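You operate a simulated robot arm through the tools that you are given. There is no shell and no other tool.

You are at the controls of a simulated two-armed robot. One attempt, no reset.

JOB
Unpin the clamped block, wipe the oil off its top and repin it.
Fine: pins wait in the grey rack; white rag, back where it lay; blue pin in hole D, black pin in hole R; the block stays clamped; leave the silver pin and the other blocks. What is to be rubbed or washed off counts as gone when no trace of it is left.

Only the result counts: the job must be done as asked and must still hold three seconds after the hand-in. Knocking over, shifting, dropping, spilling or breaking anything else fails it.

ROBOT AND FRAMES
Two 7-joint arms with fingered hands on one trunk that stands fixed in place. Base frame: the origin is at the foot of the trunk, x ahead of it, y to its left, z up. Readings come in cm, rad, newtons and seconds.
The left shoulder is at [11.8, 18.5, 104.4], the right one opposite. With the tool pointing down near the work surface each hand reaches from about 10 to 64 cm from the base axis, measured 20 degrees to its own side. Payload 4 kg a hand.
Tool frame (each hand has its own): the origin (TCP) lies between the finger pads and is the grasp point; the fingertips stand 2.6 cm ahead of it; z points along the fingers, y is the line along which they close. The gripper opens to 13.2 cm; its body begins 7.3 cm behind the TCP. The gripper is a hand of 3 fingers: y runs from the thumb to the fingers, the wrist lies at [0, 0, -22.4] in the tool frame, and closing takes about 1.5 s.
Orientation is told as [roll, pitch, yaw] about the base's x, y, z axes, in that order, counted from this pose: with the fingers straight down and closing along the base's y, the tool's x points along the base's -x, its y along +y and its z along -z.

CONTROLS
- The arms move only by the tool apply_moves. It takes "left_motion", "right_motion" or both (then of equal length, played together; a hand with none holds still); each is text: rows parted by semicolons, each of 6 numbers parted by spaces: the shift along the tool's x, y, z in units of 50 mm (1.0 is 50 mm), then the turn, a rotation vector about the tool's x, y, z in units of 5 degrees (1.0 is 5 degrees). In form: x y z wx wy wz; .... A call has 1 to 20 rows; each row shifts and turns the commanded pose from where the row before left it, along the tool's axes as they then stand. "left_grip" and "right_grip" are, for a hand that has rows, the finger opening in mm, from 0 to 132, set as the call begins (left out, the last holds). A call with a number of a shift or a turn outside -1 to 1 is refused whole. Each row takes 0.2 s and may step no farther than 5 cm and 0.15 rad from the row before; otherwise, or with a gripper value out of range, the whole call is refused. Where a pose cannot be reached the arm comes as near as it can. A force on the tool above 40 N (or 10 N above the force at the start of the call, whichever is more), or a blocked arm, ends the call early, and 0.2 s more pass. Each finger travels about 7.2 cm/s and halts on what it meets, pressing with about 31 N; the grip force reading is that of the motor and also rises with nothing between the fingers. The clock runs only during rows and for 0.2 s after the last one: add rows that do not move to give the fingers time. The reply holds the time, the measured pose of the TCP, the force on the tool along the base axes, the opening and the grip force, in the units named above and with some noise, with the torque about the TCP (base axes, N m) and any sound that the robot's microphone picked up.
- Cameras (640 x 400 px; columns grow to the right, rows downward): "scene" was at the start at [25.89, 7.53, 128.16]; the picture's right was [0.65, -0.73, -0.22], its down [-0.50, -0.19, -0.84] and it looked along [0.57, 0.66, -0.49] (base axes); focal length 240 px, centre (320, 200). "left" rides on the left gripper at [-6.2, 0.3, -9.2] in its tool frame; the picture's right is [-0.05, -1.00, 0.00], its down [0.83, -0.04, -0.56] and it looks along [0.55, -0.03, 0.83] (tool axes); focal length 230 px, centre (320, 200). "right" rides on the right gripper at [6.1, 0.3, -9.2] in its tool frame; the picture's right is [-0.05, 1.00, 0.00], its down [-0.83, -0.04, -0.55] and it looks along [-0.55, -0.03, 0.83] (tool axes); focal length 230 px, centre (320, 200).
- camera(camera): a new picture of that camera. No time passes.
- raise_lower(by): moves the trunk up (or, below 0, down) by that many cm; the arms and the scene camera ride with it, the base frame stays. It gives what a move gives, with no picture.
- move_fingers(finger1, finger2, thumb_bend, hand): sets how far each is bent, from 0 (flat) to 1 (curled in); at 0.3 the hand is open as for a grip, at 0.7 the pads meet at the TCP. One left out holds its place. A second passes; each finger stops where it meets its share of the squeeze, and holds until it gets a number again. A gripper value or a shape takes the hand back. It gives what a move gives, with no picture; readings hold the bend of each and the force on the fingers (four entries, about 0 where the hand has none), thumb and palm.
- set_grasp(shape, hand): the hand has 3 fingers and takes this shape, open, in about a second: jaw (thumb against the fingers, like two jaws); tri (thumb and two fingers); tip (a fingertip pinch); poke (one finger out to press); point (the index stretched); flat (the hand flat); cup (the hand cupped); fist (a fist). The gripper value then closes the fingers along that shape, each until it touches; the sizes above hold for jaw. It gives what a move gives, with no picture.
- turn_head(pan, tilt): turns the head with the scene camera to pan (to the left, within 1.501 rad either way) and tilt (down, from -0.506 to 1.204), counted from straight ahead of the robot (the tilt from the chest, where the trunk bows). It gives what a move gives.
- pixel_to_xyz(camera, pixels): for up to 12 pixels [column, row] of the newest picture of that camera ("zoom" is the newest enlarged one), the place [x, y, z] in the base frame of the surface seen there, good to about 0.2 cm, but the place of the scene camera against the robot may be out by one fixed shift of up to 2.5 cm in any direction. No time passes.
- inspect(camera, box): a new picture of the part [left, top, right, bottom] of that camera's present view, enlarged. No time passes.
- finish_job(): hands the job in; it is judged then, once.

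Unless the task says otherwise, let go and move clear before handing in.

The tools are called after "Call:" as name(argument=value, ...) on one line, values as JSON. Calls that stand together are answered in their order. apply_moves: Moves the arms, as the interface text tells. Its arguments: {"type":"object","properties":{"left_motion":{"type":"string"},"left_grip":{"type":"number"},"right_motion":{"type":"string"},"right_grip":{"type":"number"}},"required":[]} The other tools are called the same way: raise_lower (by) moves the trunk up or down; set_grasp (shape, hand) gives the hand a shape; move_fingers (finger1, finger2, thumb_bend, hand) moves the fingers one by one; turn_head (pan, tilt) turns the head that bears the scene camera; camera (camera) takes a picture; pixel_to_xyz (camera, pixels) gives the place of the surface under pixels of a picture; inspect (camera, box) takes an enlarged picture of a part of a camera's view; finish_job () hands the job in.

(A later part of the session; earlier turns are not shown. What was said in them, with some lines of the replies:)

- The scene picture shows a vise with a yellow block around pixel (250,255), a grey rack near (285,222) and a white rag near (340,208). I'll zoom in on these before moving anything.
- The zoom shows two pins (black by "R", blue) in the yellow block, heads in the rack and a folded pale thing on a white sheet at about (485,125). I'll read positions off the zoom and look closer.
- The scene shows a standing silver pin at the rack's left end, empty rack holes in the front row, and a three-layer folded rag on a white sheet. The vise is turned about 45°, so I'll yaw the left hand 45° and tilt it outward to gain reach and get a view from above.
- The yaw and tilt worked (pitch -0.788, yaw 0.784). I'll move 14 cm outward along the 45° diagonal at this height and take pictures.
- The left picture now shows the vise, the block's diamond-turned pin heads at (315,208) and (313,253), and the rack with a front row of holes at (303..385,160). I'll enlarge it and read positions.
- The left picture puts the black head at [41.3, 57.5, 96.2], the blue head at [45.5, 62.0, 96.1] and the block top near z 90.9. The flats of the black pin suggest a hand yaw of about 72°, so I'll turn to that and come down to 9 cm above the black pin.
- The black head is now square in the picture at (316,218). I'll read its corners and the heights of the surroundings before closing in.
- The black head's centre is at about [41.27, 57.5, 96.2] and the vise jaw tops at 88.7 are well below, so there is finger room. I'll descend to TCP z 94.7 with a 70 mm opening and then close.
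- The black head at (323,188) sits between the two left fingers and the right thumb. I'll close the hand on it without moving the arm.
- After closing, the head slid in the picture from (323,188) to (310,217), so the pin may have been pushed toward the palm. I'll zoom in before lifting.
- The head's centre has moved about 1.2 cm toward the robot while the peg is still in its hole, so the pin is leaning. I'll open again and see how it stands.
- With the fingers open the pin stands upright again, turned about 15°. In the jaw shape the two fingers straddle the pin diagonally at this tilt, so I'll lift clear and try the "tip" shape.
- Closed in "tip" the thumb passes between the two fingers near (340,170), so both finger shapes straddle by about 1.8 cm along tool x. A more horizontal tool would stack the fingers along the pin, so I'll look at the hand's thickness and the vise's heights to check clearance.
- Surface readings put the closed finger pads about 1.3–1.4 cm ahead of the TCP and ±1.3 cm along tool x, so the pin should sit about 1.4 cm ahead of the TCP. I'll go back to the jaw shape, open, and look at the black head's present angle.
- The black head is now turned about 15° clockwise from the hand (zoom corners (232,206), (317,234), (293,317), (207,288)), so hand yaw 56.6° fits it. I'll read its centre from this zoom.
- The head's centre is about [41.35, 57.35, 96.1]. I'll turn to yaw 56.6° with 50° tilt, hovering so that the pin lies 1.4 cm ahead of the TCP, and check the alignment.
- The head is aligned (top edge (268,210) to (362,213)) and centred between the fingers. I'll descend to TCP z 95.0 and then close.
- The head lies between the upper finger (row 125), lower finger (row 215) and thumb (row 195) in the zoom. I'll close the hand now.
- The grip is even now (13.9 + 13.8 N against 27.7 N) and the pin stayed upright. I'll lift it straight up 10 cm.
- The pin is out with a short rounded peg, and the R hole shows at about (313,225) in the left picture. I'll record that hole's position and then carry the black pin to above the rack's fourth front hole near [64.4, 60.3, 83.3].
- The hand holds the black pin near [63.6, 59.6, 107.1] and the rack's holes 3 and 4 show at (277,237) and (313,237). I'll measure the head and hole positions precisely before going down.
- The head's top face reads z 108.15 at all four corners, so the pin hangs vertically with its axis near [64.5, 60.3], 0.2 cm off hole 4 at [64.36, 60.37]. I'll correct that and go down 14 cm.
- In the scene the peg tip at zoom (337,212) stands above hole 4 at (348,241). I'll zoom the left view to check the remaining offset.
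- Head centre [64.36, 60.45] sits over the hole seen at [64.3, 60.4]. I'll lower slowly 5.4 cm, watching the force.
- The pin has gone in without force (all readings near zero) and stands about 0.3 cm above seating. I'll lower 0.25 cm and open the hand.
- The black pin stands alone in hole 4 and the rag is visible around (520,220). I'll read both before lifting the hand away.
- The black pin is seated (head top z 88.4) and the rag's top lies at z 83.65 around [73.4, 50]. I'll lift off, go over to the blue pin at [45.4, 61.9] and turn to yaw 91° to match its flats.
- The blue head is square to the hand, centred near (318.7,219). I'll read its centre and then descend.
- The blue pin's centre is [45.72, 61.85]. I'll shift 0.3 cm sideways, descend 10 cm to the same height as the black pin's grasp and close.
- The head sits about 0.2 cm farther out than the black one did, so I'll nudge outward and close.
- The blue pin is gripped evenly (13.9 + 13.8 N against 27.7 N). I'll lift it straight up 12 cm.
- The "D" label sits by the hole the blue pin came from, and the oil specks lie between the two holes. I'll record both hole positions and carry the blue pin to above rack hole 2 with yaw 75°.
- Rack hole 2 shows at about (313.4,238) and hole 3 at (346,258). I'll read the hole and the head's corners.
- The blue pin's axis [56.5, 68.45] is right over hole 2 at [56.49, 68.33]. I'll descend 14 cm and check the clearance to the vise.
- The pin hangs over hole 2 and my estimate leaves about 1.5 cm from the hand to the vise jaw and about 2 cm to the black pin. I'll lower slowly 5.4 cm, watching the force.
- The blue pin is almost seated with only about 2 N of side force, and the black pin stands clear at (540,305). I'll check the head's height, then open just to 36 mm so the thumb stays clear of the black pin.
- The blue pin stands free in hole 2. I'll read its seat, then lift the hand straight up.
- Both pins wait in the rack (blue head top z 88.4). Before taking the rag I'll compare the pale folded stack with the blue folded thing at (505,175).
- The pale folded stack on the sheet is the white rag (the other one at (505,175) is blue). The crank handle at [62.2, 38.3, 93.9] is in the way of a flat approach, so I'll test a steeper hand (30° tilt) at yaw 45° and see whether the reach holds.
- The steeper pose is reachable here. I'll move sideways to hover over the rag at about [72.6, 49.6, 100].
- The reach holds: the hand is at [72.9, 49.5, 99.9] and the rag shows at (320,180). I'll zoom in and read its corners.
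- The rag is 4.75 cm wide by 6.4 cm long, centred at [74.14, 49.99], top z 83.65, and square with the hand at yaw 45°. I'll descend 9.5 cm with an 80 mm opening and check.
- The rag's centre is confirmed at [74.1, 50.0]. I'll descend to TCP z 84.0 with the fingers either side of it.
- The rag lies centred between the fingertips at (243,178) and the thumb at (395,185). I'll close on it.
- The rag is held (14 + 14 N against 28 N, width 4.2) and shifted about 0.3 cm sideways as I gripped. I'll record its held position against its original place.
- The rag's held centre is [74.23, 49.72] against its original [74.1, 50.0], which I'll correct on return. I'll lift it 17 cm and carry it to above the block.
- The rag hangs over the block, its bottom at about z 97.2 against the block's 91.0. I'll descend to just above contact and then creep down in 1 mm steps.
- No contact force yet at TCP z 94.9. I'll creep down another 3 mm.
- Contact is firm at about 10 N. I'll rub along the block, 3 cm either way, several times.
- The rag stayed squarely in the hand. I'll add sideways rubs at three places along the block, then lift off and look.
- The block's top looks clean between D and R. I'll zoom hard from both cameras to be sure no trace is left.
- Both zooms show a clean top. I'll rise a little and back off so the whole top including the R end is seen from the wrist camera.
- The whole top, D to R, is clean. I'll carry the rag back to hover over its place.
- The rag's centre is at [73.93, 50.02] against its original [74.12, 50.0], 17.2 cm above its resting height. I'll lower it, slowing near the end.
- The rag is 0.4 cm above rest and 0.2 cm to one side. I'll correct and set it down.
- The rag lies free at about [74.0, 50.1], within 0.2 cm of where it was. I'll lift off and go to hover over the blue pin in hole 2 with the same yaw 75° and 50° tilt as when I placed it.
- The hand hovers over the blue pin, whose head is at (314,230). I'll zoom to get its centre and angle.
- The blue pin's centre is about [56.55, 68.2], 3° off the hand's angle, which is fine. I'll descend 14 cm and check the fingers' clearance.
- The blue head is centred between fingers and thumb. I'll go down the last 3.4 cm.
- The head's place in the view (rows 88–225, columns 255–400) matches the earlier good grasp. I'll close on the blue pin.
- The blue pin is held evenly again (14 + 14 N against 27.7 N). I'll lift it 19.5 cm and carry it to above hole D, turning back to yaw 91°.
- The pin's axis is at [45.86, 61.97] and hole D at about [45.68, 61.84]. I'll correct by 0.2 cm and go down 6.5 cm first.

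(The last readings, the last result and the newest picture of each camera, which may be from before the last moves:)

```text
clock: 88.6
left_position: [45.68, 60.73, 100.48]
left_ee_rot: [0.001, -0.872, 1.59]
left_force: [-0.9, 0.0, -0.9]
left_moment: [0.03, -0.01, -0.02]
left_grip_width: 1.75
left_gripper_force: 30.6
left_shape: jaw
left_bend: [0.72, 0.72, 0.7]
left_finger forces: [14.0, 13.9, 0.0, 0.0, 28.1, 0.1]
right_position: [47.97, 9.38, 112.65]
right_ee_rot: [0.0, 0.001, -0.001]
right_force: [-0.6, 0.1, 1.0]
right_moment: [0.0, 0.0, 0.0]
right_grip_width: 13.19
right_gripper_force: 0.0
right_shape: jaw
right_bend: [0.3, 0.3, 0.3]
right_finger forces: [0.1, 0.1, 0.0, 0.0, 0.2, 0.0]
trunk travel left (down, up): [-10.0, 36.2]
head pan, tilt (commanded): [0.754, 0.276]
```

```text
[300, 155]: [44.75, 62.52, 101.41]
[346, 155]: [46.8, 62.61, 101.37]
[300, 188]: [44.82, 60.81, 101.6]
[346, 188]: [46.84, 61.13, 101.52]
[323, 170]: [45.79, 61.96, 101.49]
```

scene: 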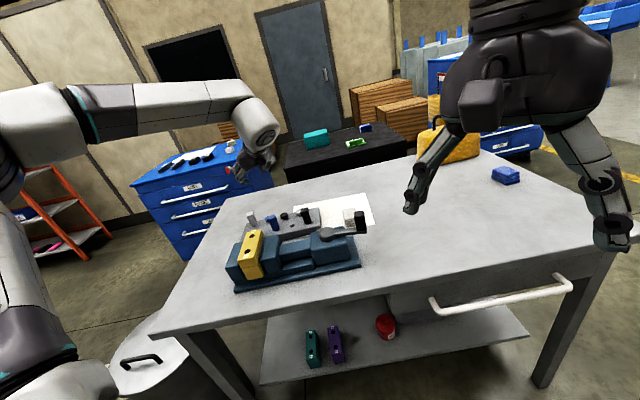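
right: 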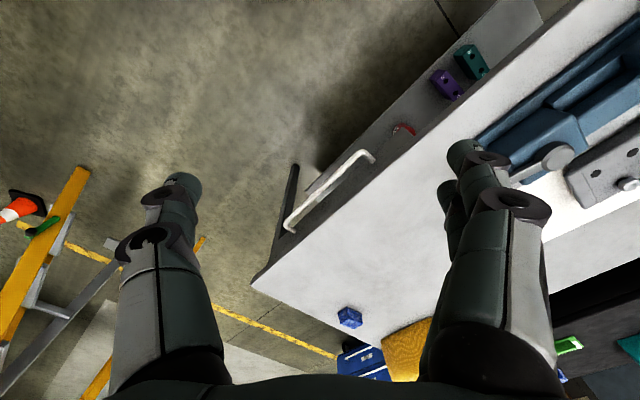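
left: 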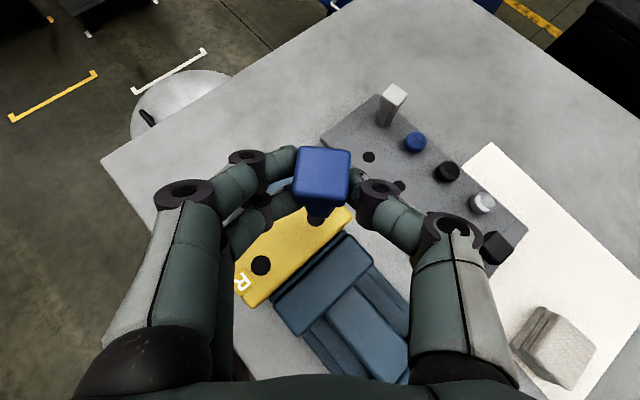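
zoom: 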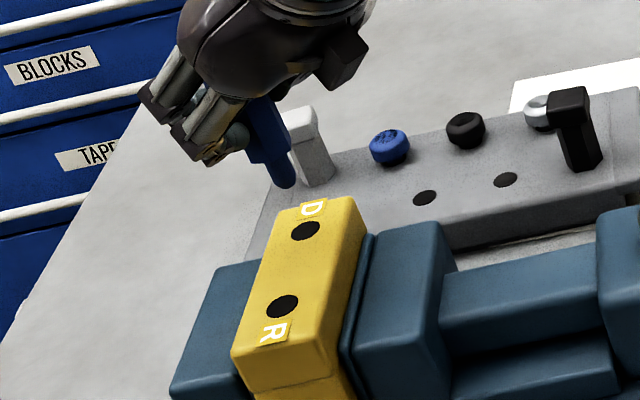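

The pin is about 0.1 cm to the right of the hole in this view. I'll trim that and lower slowly 5.1 cm into hole D.

Call:
apply_moves(left_motion="0.13 0.012 0.109 0 0 0; 0.13 0.012 0.109 0 0 0; 0.13 0 0.109 0 0 0; 0.13 0 0.109 0 0 0; 0.13 0 0.109 0 0 0; 0.13 0 0.109 0 0 0; 0 0 0 0 0 0; 0 0 0 0 0 0")

Call:
camera(camera="left")

Call:
inspect(camera="left", box=[240, 120, 400, 260])

Call:
pixel_to_xyz(camera="left", pixels=[[300, 155], [346, 155], [300, 188], [346, 188], [323, 170]])

```text
clock: 90.4
left_position: [45.56, 60.86, 95.56]
left_ee_rot: [-0.001, -0.873, 1.588]
left_force: [0.1, -0.2, -0.8]
left_moment: [-0.01, 0.04, -0.02]
left_grip_width: 1.74
left_gripper_force: 31.0
left_shape: jaw
left_bend: [0.72, 0.72, 0.7]
left_finger forces: [13.9, 13.7, 0.0, 0.0, 28.1, 0.1]
right_position: [48.01, 9.26, 112.58]
right_ee_rot: [0.0, 0.0, 0.001]
right_force: [-0.4, 0.3, 0.7]
right_moment: [-0.03, -0.03, 0.0]
right_grip_width: 13.18
right_gripper_force: 0.1
right_shape: jaw
right_bend: [0.3, 0.3, 0.3]
right_finger forces: [0.1, 0.0, 0.0, 0.1, 0.1, 0.1]
trunk travel left (down, up): [-10.0, 36.2]
head pan, tilt (commanded): [0.754, 0.276]
```

```text
taken
```

left: 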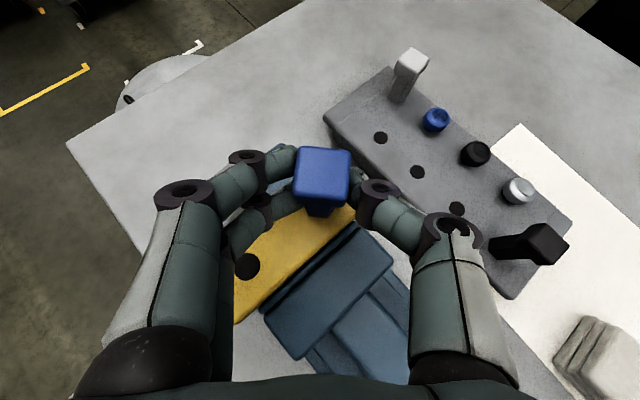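

```text
2.86 times, centred on (320, 190) of left
```

zoom: 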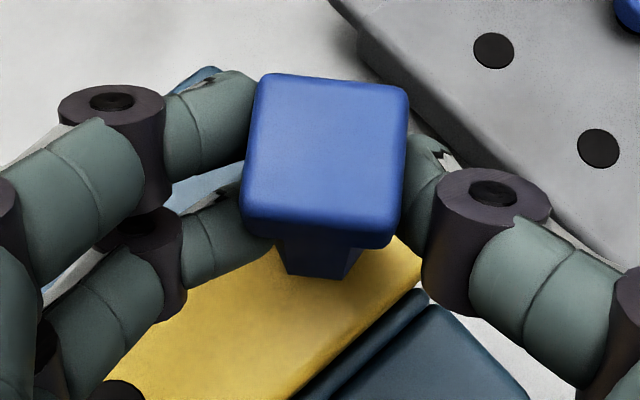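

```text
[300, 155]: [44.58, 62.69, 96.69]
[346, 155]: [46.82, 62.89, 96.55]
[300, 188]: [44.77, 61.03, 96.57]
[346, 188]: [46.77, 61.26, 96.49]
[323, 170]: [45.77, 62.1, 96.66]
```

The peg is in without force and the head top is at 96.58, about 0.4 cm above seating. I'll lower the rest and open.

Call:
apply_moves(left_motion="0.031 0 0.026 0 0 0; 0.031 0 0.026 0 0 0; 0 0 0 0 0 0")

Call:
apply_moves(left_motion="0 0 0 0 0 0; 0 0 0 0 0 0; 0 0 0 0 0 0; 0 0 0 0 0 0", left_grip=55)

Call:
camera(camera="left")

Call:
inspect(camera="left", box=[240, 120, 400, 260])

Call:
pixel_to_xyz(camera="left", pixels=[[300, 158], [342, 158], [300, 185], [342, 187], [322, 171]])

```text
clock: 91.2
left_position: [45.38, 60.85, 95.1]
left_ee_rot: [0.0, -0.874, 1.587]
left_force: [-0.8, -0.3, -0.5]
left_moment: [-0.01, -0.02, -0.02]
left_grip_width: 1.71
left_gripper_force: 31.2
left_shape: jaw
left_bend: [0.72, 0.72, 0.7]
left_finger forces: [14.0, 13.9, 0.0, 0.0, 28.1, 0.1]
right_position: [48.01, 9.3, 112.67]
right_ee_rot: [0.0, 0.0, 0.001]
right_force: [-0.1, -0.2, 0.8]
right_moment: [-0.02, 0.0, -0.01]
right_grip_width: 13.18
right_gripper_force: 0.2
right_shape: jaw
right_bend: [0.3, 0.3, 0.3]
right_finger forces: [0.0, 0.0, 0.0, 0.0, 0.0, 0.0]
trunk travel left (down, up): [-10.0, 36.2]
head pan, tilt (commanded): [0.754, 0.276]
```

```text
clock: 92.2
left_position: [45.42, 60.77, 95.25]
left_ee_rot: [0.0, -0.872, 1.588]
left_force: [-0.1, 0.3, 0.5]
left_moment: [0.01, 0.01, 0.04]
left_grip_width: 5.47
left_gripper_force: 0.1
left_shape: jaw
left_bend: [0.73, 0.73, 0.7]
left_finger forces: [0.0, 0.0, 0.1, 0.0, 0.0, 0.0]
right_position: [48.04, 9.29, 112.75]
right_ee_rot: [0.001, -0.001, 0.0]
right_force: [0.5, 0.4, -0.1]
right_moment: [0.0, -0.01, 0.04]
right_grip_width: 13.2
right_gripper_force: 0.1
right_shape: jaw
right_bend: [0.3, 0.3, 0.3]
right_finger forces: [0.0, 0.1, 0.0, 0.0, 0.0, 0.0]
trunk travel left (down, up): [-10.0, 36.2]
head pan, tilt (commanded): [0.754, 0.276]
```

```text
taken
```

left: 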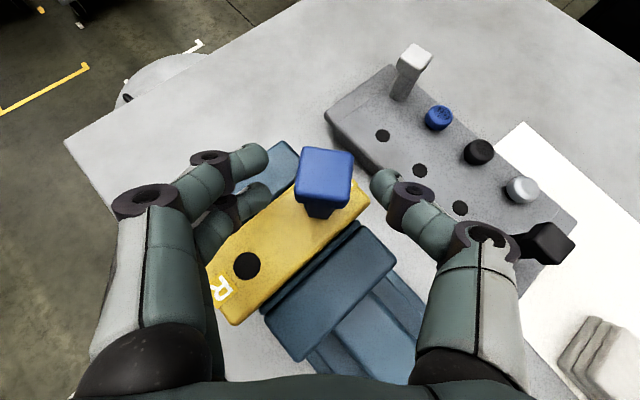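

```text
2.86 times, centred on (320, 190) of left
```

zoom: 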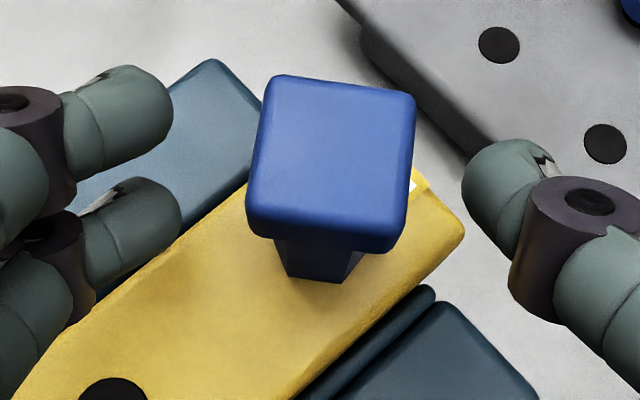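

```text
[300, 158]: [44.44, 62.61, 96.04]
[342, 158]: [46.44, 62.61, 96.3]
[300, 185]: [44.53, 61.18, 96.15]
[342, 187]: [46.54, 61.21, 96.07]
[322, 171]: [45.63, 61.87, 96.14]
```

The blue pin stands seated in hole D (head top 96.14, centre [45.6, 61.85]). I'll lift off and go to hover over the black pin in rack hole 4 at yaw 45°.

Call:
apply_moves(left_motion="-0.511 0 -0.429 0 0 0; -0.511 0 -0.429 0 0 0; -0.511 0 -0.429 0 0 0; 0 0 0 0.881 0 0.74; 0 0 0 0.881 0 0.74; 0 0 0 0.881 0 0.74; 0 0 0 0.881 0 0.74; 0 0 0 0.881 0 0.74; 0 0 0 0.881 0 0.74; 0 0 0 0.881 0 0.74; 0 0 0 0.881 0 0.74; -0.308 -0.541 0.367 0 0 0; -0.308 -0.541 0.367 0 0 0; -0.308 -0.541 0.367 0 0 0; -0.308 -0.541 0.367 0 0 0; -0.308 -0.541 0.367 0 0 0; 0 0 0 0 0 0; 0 0 0 0 0 0")

Call:
camera(camera="left")

Call:
inspect(camera="left", box=[260, 180, 380, 270])

Call:
pixel_to_xyz(camera="left", pixels=[[314, 230], [306, 224], [322, 224], [305, 238], [322, 239]])

```text
clock: 96.0
left_position: [63.57, 59.72, 105.16]
left_ee_rot: [0.001, -0.874, 0.785]
left_force: [-0.6, -1.4, 0.5]
left_moment: [-0.03, 0.0, 0.01]
left_grip_width: 5.48
left_gripper_force: 0.0
left_shape: jaw
left_bend: [0.73, 0.73, 0.7]
left_finger forces: [0.0, 0.1, 0.0, 0.0, 0.1, 0.0]
right_position: [48.18, 9.28, 112.65]
right_ee_rot: [-0.001, 0.002, -0.001]
right_force: [1.3, -0.5, -1.1]
right_moment: [0.04, 0.0, 0.02]
right_grip_width: 13.22
right_gripper_force: 0.0
right_shape: jaw
right_bend: [0.3, 0.3, 0.3]
right_finger forces: [0.0, 0.0, 0.0, 0.0, 0.0, 0.0]
trunk travel left (down, up): [-10.0, 36.2]
head pan, tilt (commanded): [0.754, 0.276]
```

```text
taken
```

left: 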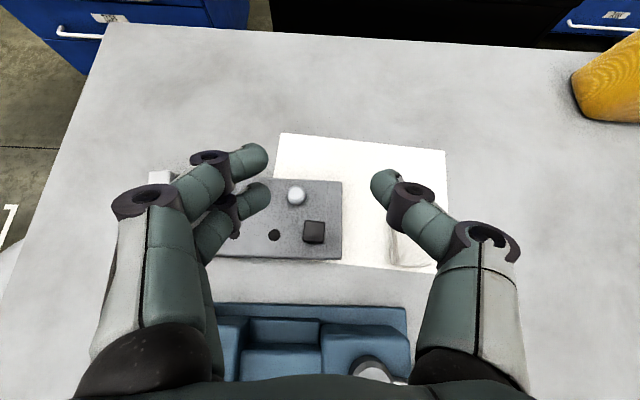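

```text
4.44 times, centred on (320, 225) of left
```

zoom: 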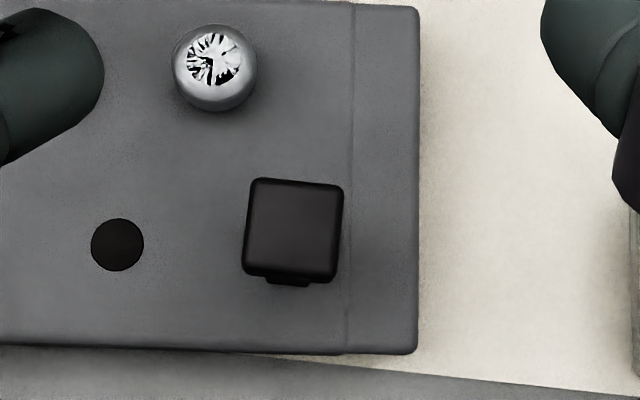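

```text
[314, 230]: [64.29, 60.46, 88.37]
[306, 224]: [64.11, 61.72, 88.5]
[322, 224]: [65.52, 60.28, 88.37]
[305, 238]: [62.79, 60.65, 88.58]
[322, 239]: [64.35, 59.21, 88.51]
```

The black pin's centre [64.25, 60.45] lines up with the hand. I'll descend 17.6 cm in two stages' worth of rows and look.

Call:
apply_moves(left_motion="0.536 0 0.45 0 0 0; 0.536 0 0.45 0 0 0; 0.536 0 0.45 0 0 0; 0.536 0 0.45 0 0 0; 0.138 0 0.116 0 0 0; 0.138 0 0.116 0 0 0; 0.138 0 0.116 0 0 0; 0.138 0 0.116 0 0 0; 0 0 0 0 0 0; 0 0 0 0 0 0")

Call:
inspect(camera="left", box=[220, 110, 420, 270])

```text
clock: 98.2
left_position: [63.62, 59.69, 87.45]
left_ee_rot: [-0.001, -0.872, 0.785]
left_force: [-0.1, -0.6, -0.6]
left_moment: [0.0, 0.01, -0.05]
left_grip_width: 5.49
left_gripper_force: 0.0
left_shape: jaw
left_bend: [0.73, 0.73, 0.7]
left_finger forces: [0.0, 0.0, 0.0, 0.0, 0.0, 0.0]
right_position: [47.98, 9.32, 112.68]
right_ee_rot: [0.0, 0.0, 0.0]
right_force: [-0.4, 0.6, -0.2]
right_moment: [0.0, 0.01, 0.0]
right_grip_width: 13.21
right_gripper_force: 0.1
right_shape: jaw
right_bend: [0.3, 0.3, 0.3]
right_finger forces: [0.0, 0.0, 0.0, 0.0, 0.1, 0.1]
trunk travel left (down, up): [-10.0, 36.2]
head pan, tilt (commanded): [0.754, 0.276]
```

```text
2.50 times, centred on (320, 190) of left
```

zoom: 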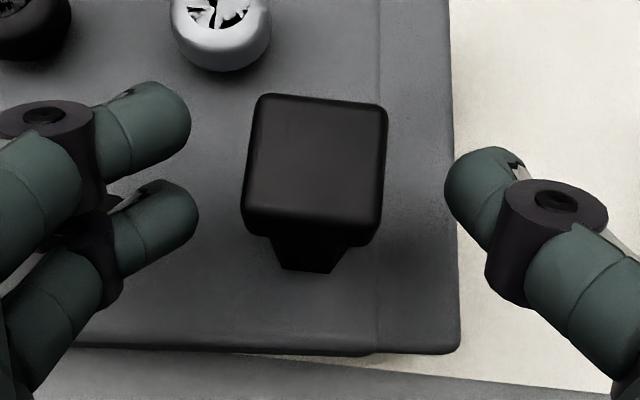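

The black head is well placed between fingers and thumb. I'll close on it.

Call:
apply_moves(left_motion="0.013 0 -0.015 0 0 0; 0 0 0 0 0 0; 0 0 0 0 0 0; 0 0 0 0 0 0; 0 0 0 0 0 0; 0 0 0 0 0 0; 0 0 0 0 0 0", left_grip=0)

Call:
inspect(camera="left", box=[220, 110, 420, 270])

```text
clock: 99.8
left_position: [63.54, 59.53, 87.46]
left_ee_rot: [0.0, -0.872, 0.786]
left_force: [-0.1, -0.4, 0.2]
left_moment: [-0.01, 0.01, 0.0]
left_grip_width: 1.76
left_gripper_force: 31.2
left_shape: jaw
left_bend: [0.72, 0.72, 0.7]
left_finger forces: [14.0, 13.8, 0.1, 0.1, 27.8, 0.0]
right_position: [47.96, 9.25, 112.86]
right_ee_rot: [0.0, -0.001, -0.001]
right_force: [0.4, 0.5, 0.4]
right_moment: [0.01, -0.01, 0.02]
right_grip_width: 13.18
right_gripper_force: 0.1
right_shape: jaw
right_bend: [0.3, 0.3, 0.3]
right_finger forces: [0.0, 0.0, 0.0, 0.1, 0.0, 0.0]
trunk travel left (down, up): [-10.0, 36.2]
head pan, tilt (commanded): [0.754, 0.276]
```

```text
2.50 times, centred on (320, 190) of left
```

zoom: 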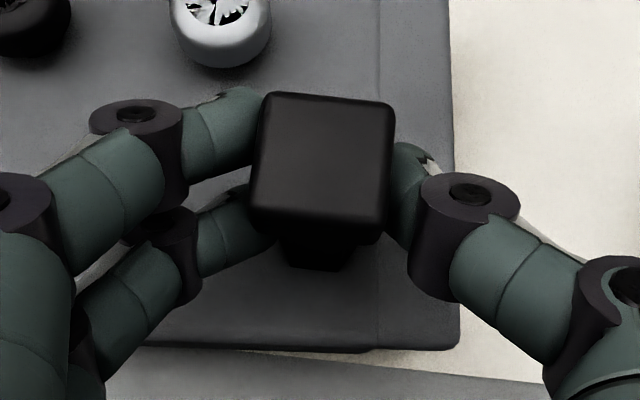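

The black pin is held evenly (14 + 13.8 N against 27.8 N). I'll lift 21 cm and carry it to above hole R at yaw 56.6°.

Call:
apply_moves(left_motion="-0.153 0 -0.129 0 0 0; -0.23 0 -0.193 0 0 0; -0.567 0 -0.476 0 0 0; -0.567 0 -0.476 0 0 0; -0.567 0 -0.476 0 0 0; -0.567 0 -0.476 0 0 0; -0.567 0 -0.476 0 0 0; 0.395 0.463 -0.47 0 0 0; 0.395 0.463 -0.47 0 0 0; 0.395 0.463 -0.47 0 0 0; 0.395 0.463 -0.47 0 0 0; 0.395 0.463 -0.47 0 0 0; 0.395 0.463 -0.47 0 0 0; 0 0 0 -0.889 0 -0.746; 0 0 0 -0.889 0 -0.746; 0 0 0 0 0 0; 0 0 0 0 0 0")

Call:
camera(camera="left")

Call:
inspect(camera="left", box=[250, 130, 390, 260])

Call:
pixel_to_xyz(camera="left", pixels=[[300, 155], [346, 155], [300, 188], [346, 188], [323, 170], [314, 222], [312, 224]])

```text
clock: 103.4
left_position: [40.73, 56.52, 108.26]
left_ee_rot: [0.002, -0.872, 0.986]
left_force: [0.9, 0.3, -1.3]
left_moment: [0.0, 0.01, 0.01]
left_grip_width: 1.76
left_gripper_force: 31.0
left_shape: jaw
left_bend: [0.72, 0.72, 0.7]
left_finger forces: [14.0, 13.8, 0.0, 0.0, 28.0, 0.1]
right_position: [47.92, 9.32, 112.62]
right_ee_rot: [-0.001, 0.003, -0.001]
right_force: [0.2, -0.5, 0.1]
right_moment: [0.0, 0.02, 0.01]
right_grip_width: 13.17
right_gripper_force: 0.0
right_shape: jaw
right_bend: [0.3, 0.3, 0.3]
right_finger forces: [0.0, 0.0, 0.0, 0.1, 0.0, 0.0]
trunk travel left (down, up): [-10.0, 36.2]
head pan, tilt (commanded): [0.754, 0.276]
```

```text
taken
```

left: 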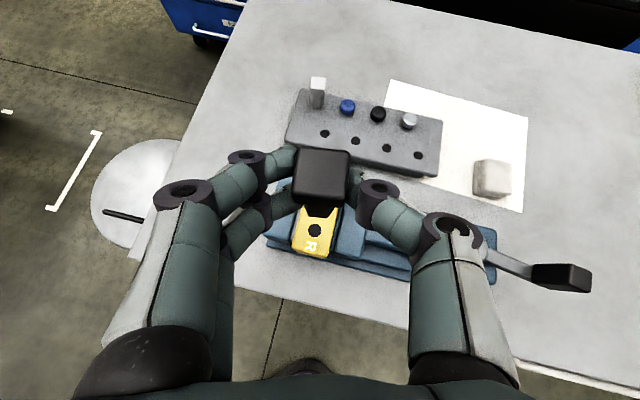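

```text
3.08 times, centred on (320, 195) of left
```

zoom: 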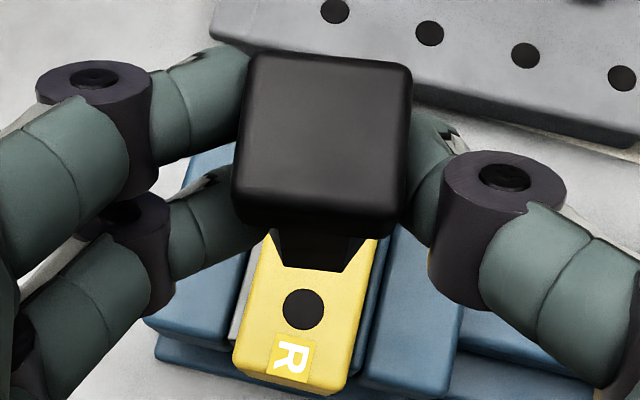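

```text
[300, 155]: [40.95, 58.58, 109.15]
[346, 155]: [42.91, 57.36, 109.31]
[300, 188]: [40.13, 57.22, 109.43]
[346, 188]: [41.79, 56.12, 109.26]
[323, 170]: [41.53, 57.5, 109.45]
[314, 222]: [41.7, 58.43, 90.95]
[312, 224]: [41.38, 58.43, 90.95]
```

Black pin axis [41.48, 57.42] against hole R [41.32, 57.48]. I'll trim sideways and go down 7.8 cm.

Call:
apply_moves(left_motion="0.398 0.011 0.334 0 0 0; 0.398 0.011 0.334 0 0 0; 0.398 0.011 0.334 0 0 0; 0 0 0 0 0 0; 0 0 0 0 0 0")

Call:
camera(camera="left")

Call:
inspect(camera="left", box=[260, 130, 380, 260])

Call:
inspect(camera="scene", box=[210, 190, 300, 270])

Call:
pixel_to_xyz(camera="left", pixels=[[300, 155], [346, 155], [300, 188], [346, 188], [323, 170]])

```text
clock: 104.6
left_position: [40.58, 56.66, 100.57]
left_ee_rot: [-0.001, -0.874, 0.988]
left_force: [0.5, 0.2, -1.0]
left_moment: [0.03, 0.04, 0.01]
left_grip_width: 1.75
left_gripper_force: 31.0
left_shape: jaw
left_bend: [0.72, 0.72, 0.7]
left_finger forces: [14.0, 13.8, 0.0, 0.0, 28.1, 0.0]
right_position: [47.97, 9.31, 112.76]
right_ee_rot: [0.001, -0.001, -0.001]
right_force: [-0.5, -0.7, -0.1]
right_moment: [0.01, 0.01, 0.03]
right_grip_width: 13.17
right_gripper_force: 0.0
right_shape: jaw
right_bend: [0.3, 0.3, 0.3]
right_finger forces: [0.0, 0.1, 0.0, 0.0, 0.1, 0.0]
trunk travel left (down, up): [-10.0, 36.2]
head pan, tilt (commanded): [0.754, 0.276]
```

```text
taken
```

left: 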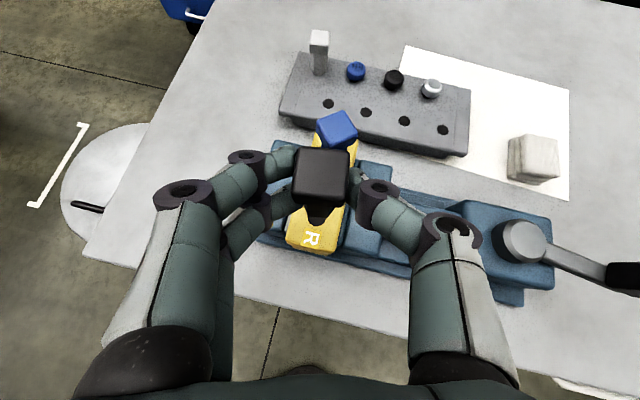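

```text
3.08 times, centred on (320, 195) of left
```

zoom: 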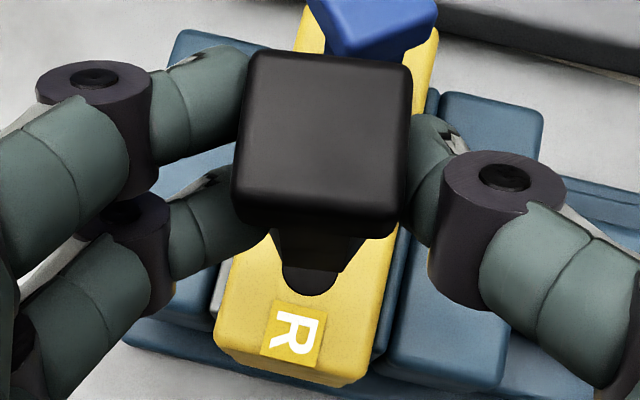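

```text
5.00 times, centred on (255, 230) of scene
```

zoom: 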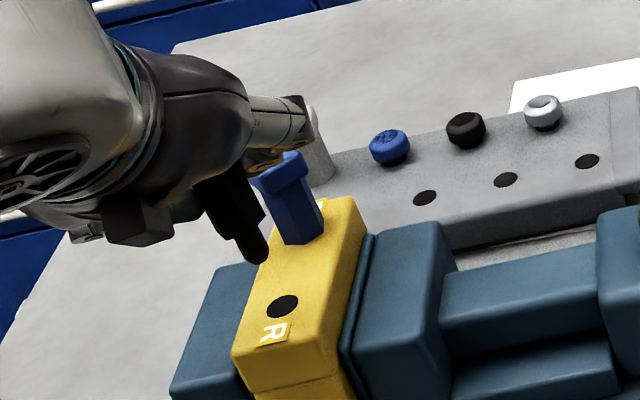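

```text
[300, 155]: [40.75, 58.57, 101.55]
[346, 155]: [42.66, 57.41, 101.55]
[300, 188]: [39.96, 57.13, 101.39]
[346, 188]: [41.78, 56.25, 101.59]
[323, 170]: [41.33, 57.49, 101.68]
```

The pin's axis [41.33, 57.45] is right over hole R, and the scene view agrees (tip (257,262), hole (283,307)). I'll lower slowly 5.1 cm.

Call:
apply_moves(left_motion="0.13 0 0.109 0 0 0; 0.13 0 0.109 0 0 0; 0.13 0 0.109 0 0 0; 0.13 0 0.109 0 0 0; 0.13 0 0.109 0 0 0; 0.13 0 0.109 0 0 0; 0 0 0 0 0 0; 0 0 0 0 0 0")

Call:
camera(camera="left")

Call:
pixel_to_xyz(camera="left", pixels=[[300, 155], [346, 155], [300, 188], [346, 188], [323, 170]])

```text
clock: 106.4
left_position: [40.65, 56.42, 95.49]
left_ee_rot: [0.0, -0.873, 0.989]
left_force: [0.3, 0.8, -0.8]
left_moment: [0.04, 0.02, 0.01]
left_grip_width: 1.75
left_gripper_force: 30.6
left_shape: jaw
left_bend: [0.72, 0.72, 0.7]
left_finger forces: [14.0, 13.8, 0.0, 0.0, 28.1, 0.1]
right_position: [48.02, 9.39, 112.73]
right_ee_rot: [-0.002, 0.001, 0.0]
right_force: [-0.3, 0.3, 0.3]
right_moment: [0.04, -0.01, -0.01]
right_grip_width: 13.21
right_gripper_force: 0.1
right_shape: jaw
right_bend: [0.3, 0.3, 0.3]
right_finger forces: [0.0, 0.0, 0.1, 0.0, 0.0, 0.0]
trunk travel left (down, up): [-10.0, 36.2]
head pan, tilt (commanded): [0.754, 0.276]
```

```text
taken
```

left: 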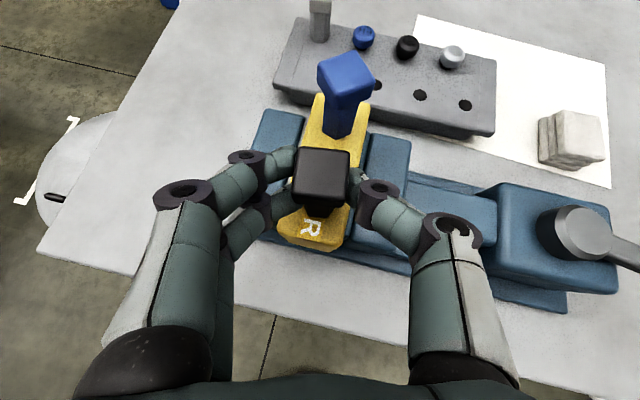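

```text
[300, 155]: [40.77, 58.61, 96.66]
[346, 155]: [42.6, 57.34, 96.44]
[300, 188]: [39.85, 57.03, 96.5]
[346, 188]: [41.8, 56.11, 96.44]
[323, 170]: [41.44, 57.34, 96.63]
```

The peg is in without force and the head top reads about 96.5, 0.4 cm above seating. I'll lower the rest and open the hand.

Call:
apply_moves(left_motion="0.029 0 0.024 0 0 0; 0.029 0 0.024 0 0 0; 0 0 0 0 0 0")

Call:
apply_moves(left_motion="0 0 0 0 0 0; 0 0 0 0 0 0; 0 0 0 0 0 0; 0 0 0 0 0 0", left_grip=55)

Call:
camera(camera="left")

Call:
inspect(camera="left", box=[240, 120, 400, 260])

Call:
pixel_to_xyz(camera="left", pixels=[[300, 160], [340, 160], [300, 188], [340, 188], [320, 172]])

```text
clock: 107.2
left_position: [40.35, 56.46, 95.16]
left_ee_rot: [0.001, -0.873, 0.989]
left_force: [0.2, 0.1, 1.1]
left_moment: [0.03, -0.01, -0.01]
left_grip_width: 1.73
left_gripper_force: 30.5
left_shape: jaw
left_bend: [0.73, 0.72, 0.7]
left_finger forces: [13.9, 13.8, 0.1, 0.0, 28.3, 0.0]
right_position: [48.09, 9.33, 112.68]
right_ee_rot: [-0.001, 0.001, 0.001]
right_force: [-0.8, -0.5, -0.4]
right_moment: [0.03, 0.0, 0.03]
right_grip_width: 13.21
right_gripper_force: 0.1
right_shape: jaw
right_bend: [0.3, 0.3, 0.3]
right_finger forces: [0.0, 0.0, 0.0, 0.1, 0.1, 0.0]
trunk travel left (down, up): [-10.0, 36.2]
head pan, tilt (commanded): [0.754, 0.276]
```

```text
clock: 108.2
left_position: [40.53, 56.55, 95.11]
left_ee_rot: [0.0, -0.872, 0.989]
left_force: [0.1, 1.1, -0.3]
left_moment: [-0.04, -0.03, 0.0]
left_grip_width: 5.41
left_gripper_force: 0.1
left_shape: jaw
left_bend: [0.73, 0.73, 0.7]
left_finger forces: [0.0, 0.0, 0.1, 0.1, 0.0, 0.0]
right_position: [48.08, 9.28, 112.66]
right_ee_rot: [-0.002, 0.0, 0.0]
right_force: [0.1, 0.0, 0.0]
right_moment: [0.03, -0.02, 0.01]
right_grip_width: 13.19
right_gripper_force: 0.0
right_shape: jaw
right_bend: [0.3, 0.3, 0.3]
right_finger forces: [0.0, 0.1, 0.0, 0.0, 0.1, 0.0]
trunk travel left (down, up): [-10.0, 36.2]
head pan, tilt (commanded): [0.754, 0.276]
```

```text
taken
```

left: 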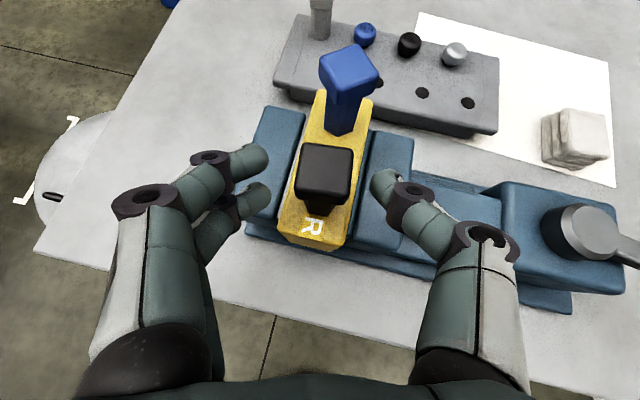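

```text
2.86 times, centred on (320, 190) of left
```

zoom: 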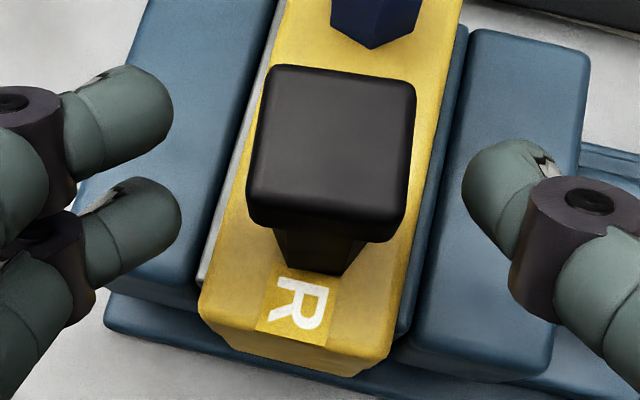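

```text
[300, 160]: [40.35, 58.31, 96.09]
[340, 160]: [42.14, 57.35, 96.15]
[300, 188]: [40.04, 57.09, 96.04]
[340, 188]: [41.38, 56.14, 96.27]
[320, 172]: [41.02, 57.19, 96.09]
```

The black pin is seated in hole R (head top 96.1). I'll lift straight up 15 cm and back off, then check everything.

Call:
apply_moves(left_motion="-0.306 0 -0.257 0 0 0; -0.536 0 -0.45 0 0 0; -0.536 0 -0.45 0 0 0; -0.536 0 -0.45 0 0 0; -0.536 0 -0.45 0 0 0; -0.3 0 -0.252 0 0 0; 0.5 0 -0.596 0 0 0; 0.5 0 -0.596 0 0 0; 0 0 0 0 0 0")

Call:
camera(camera="left")

Call:
camera(camera="scene")

Call:
inspect(camera="scene", box=[210, 180, 390, 300])

Call:
inspect(camera="scene", box=[225, 210, 285, 265])

```text
clock: 110.2
left_position: [36.17, 50.23, 113.09]
left_ee_rot: [0.003, -0.873, 0.987]
left_force: [0.6, 0.8, 0.0]
left_moment: [0.01, 0.01, 0.02]
left_grip_width: 5.46
left_gripper_force: 0.0
left_shape: jaw
left_bend: [0.73, 0.73, 0.7]
left_finger forces: [0.0, 0.0, 0.0, 0.1, 0.0, 0.0]
right_position: [48.05, 9.32, 112.7]
right_ee_rot: [0.001, 0.002, 0.0]
right_force: [0.1, -0.5, 0.9]
right_moment: [0.01, 0.04, 0.03]
right_grip_width: 13.22
right_gripper_force: 0.1
right_shape: jaw
right_bend: [0.3, 0.3, 0.3]
right_finger forces: [0.0, 0.0, 0.0, 0.1, 0.0, 0.0]
trunk travel left (down, up): [-10.0, 36.2]
head pan, tilt (commanded): [0.754, 0.276]
```

```text
taken
```

left: 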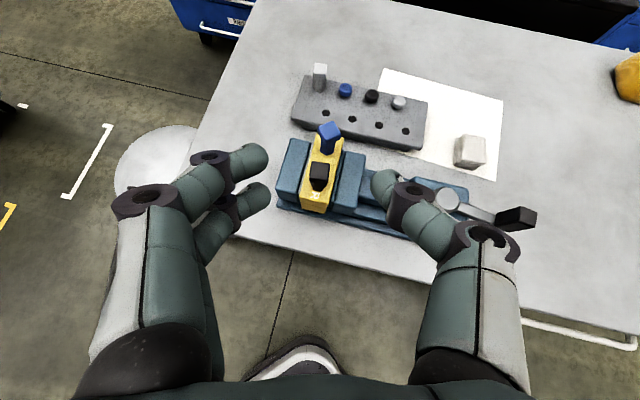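

```text
taken
```

scene: 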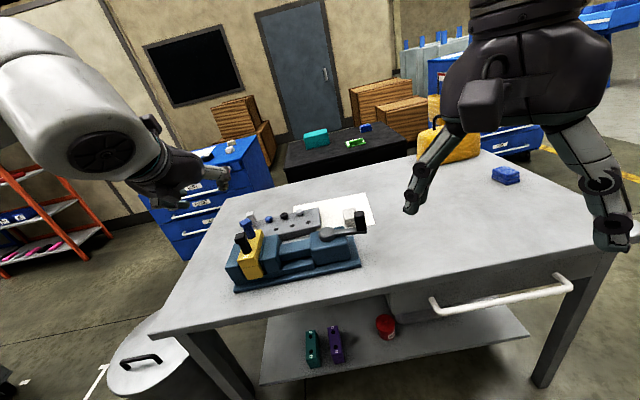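

```text
3.33 times, centred on (300, 240) of scene
```

zoom: 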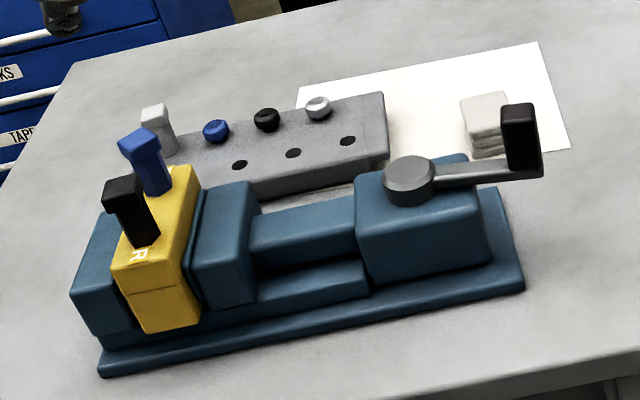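

```text
7.27 times, centred on (255, 238) of scene
```

zoom: 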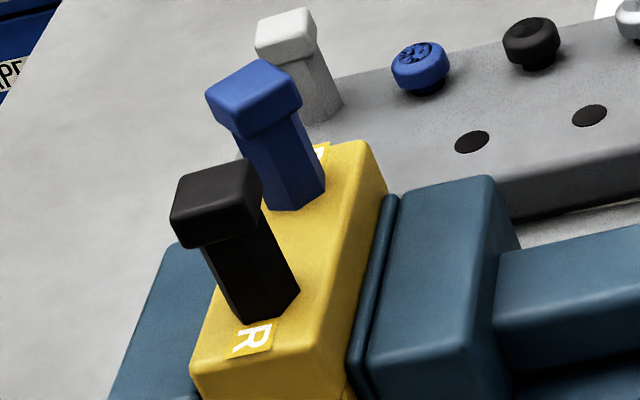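

The scene matches the start with both pins seated in D and R, the rag on its spot at zoom (485,125) and no oil visible. One last close look from the wrist camera before handing in.

Call:
inspect(camera="left", box=[270, 110, 370, 220])

Call:
inspect(camera="left", box=[280, 50, 520, 190])

Call:
pixel_to_xyz(camera="left", pixels=[[319, 171], [329, 132], [471, 146], [318, 70]])

```text
3.64 times, centred on (320, 165) of left
```

zoom: 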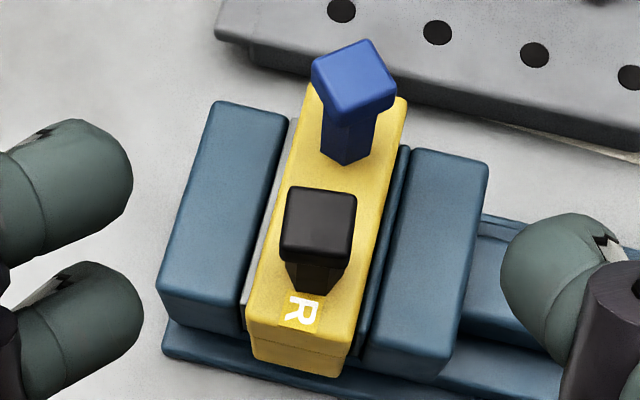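

```text
2.67 times, centred on (400, 120) of left
```

zoom: 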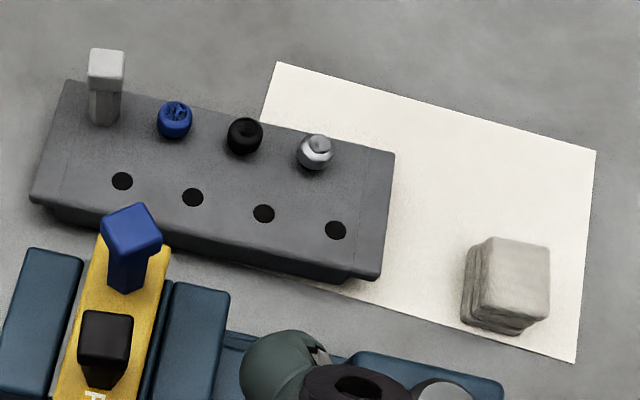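

```text
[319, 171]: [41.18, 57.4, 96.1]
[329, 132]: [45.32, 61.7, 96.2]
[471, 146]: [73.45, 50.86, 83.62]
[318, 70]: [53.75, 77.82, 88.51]
```

The close views show the blue pin upright in D (head top 96.2) and the black in R (96.1). The top is clean, the silver pin and rack are unchanged, the rag is back on the sheet and the hand is clear. I'm handing in.

Call:
finish_job()

```text
The job is handed in.
```

The block is unpinned, wiped and repinned, and I've handed the job in. No verdict has come back yet.

- **Pins:** the blue pin is seated in hole D and the black pin in hole R, both upright at their original height. While I wiped, they waited in two of the grey rack's free front holes.
- **Oil:** I rubbed the whole top with the white rag, and close views from both cameras showed no trace left. The strip between the pins was checked again after repinning.
- **Rag:** it is back on the white sheet, about 0.2 cm from where it lay.
- **Everything else:** the block stayed clamped, and the silver pin, the rack and the other blocks look as they did at the start.

My first grip on the black pin tilted it about 13° in its hole. I let go, it stood upright again, and I took it out cleanly with a corrected grip.
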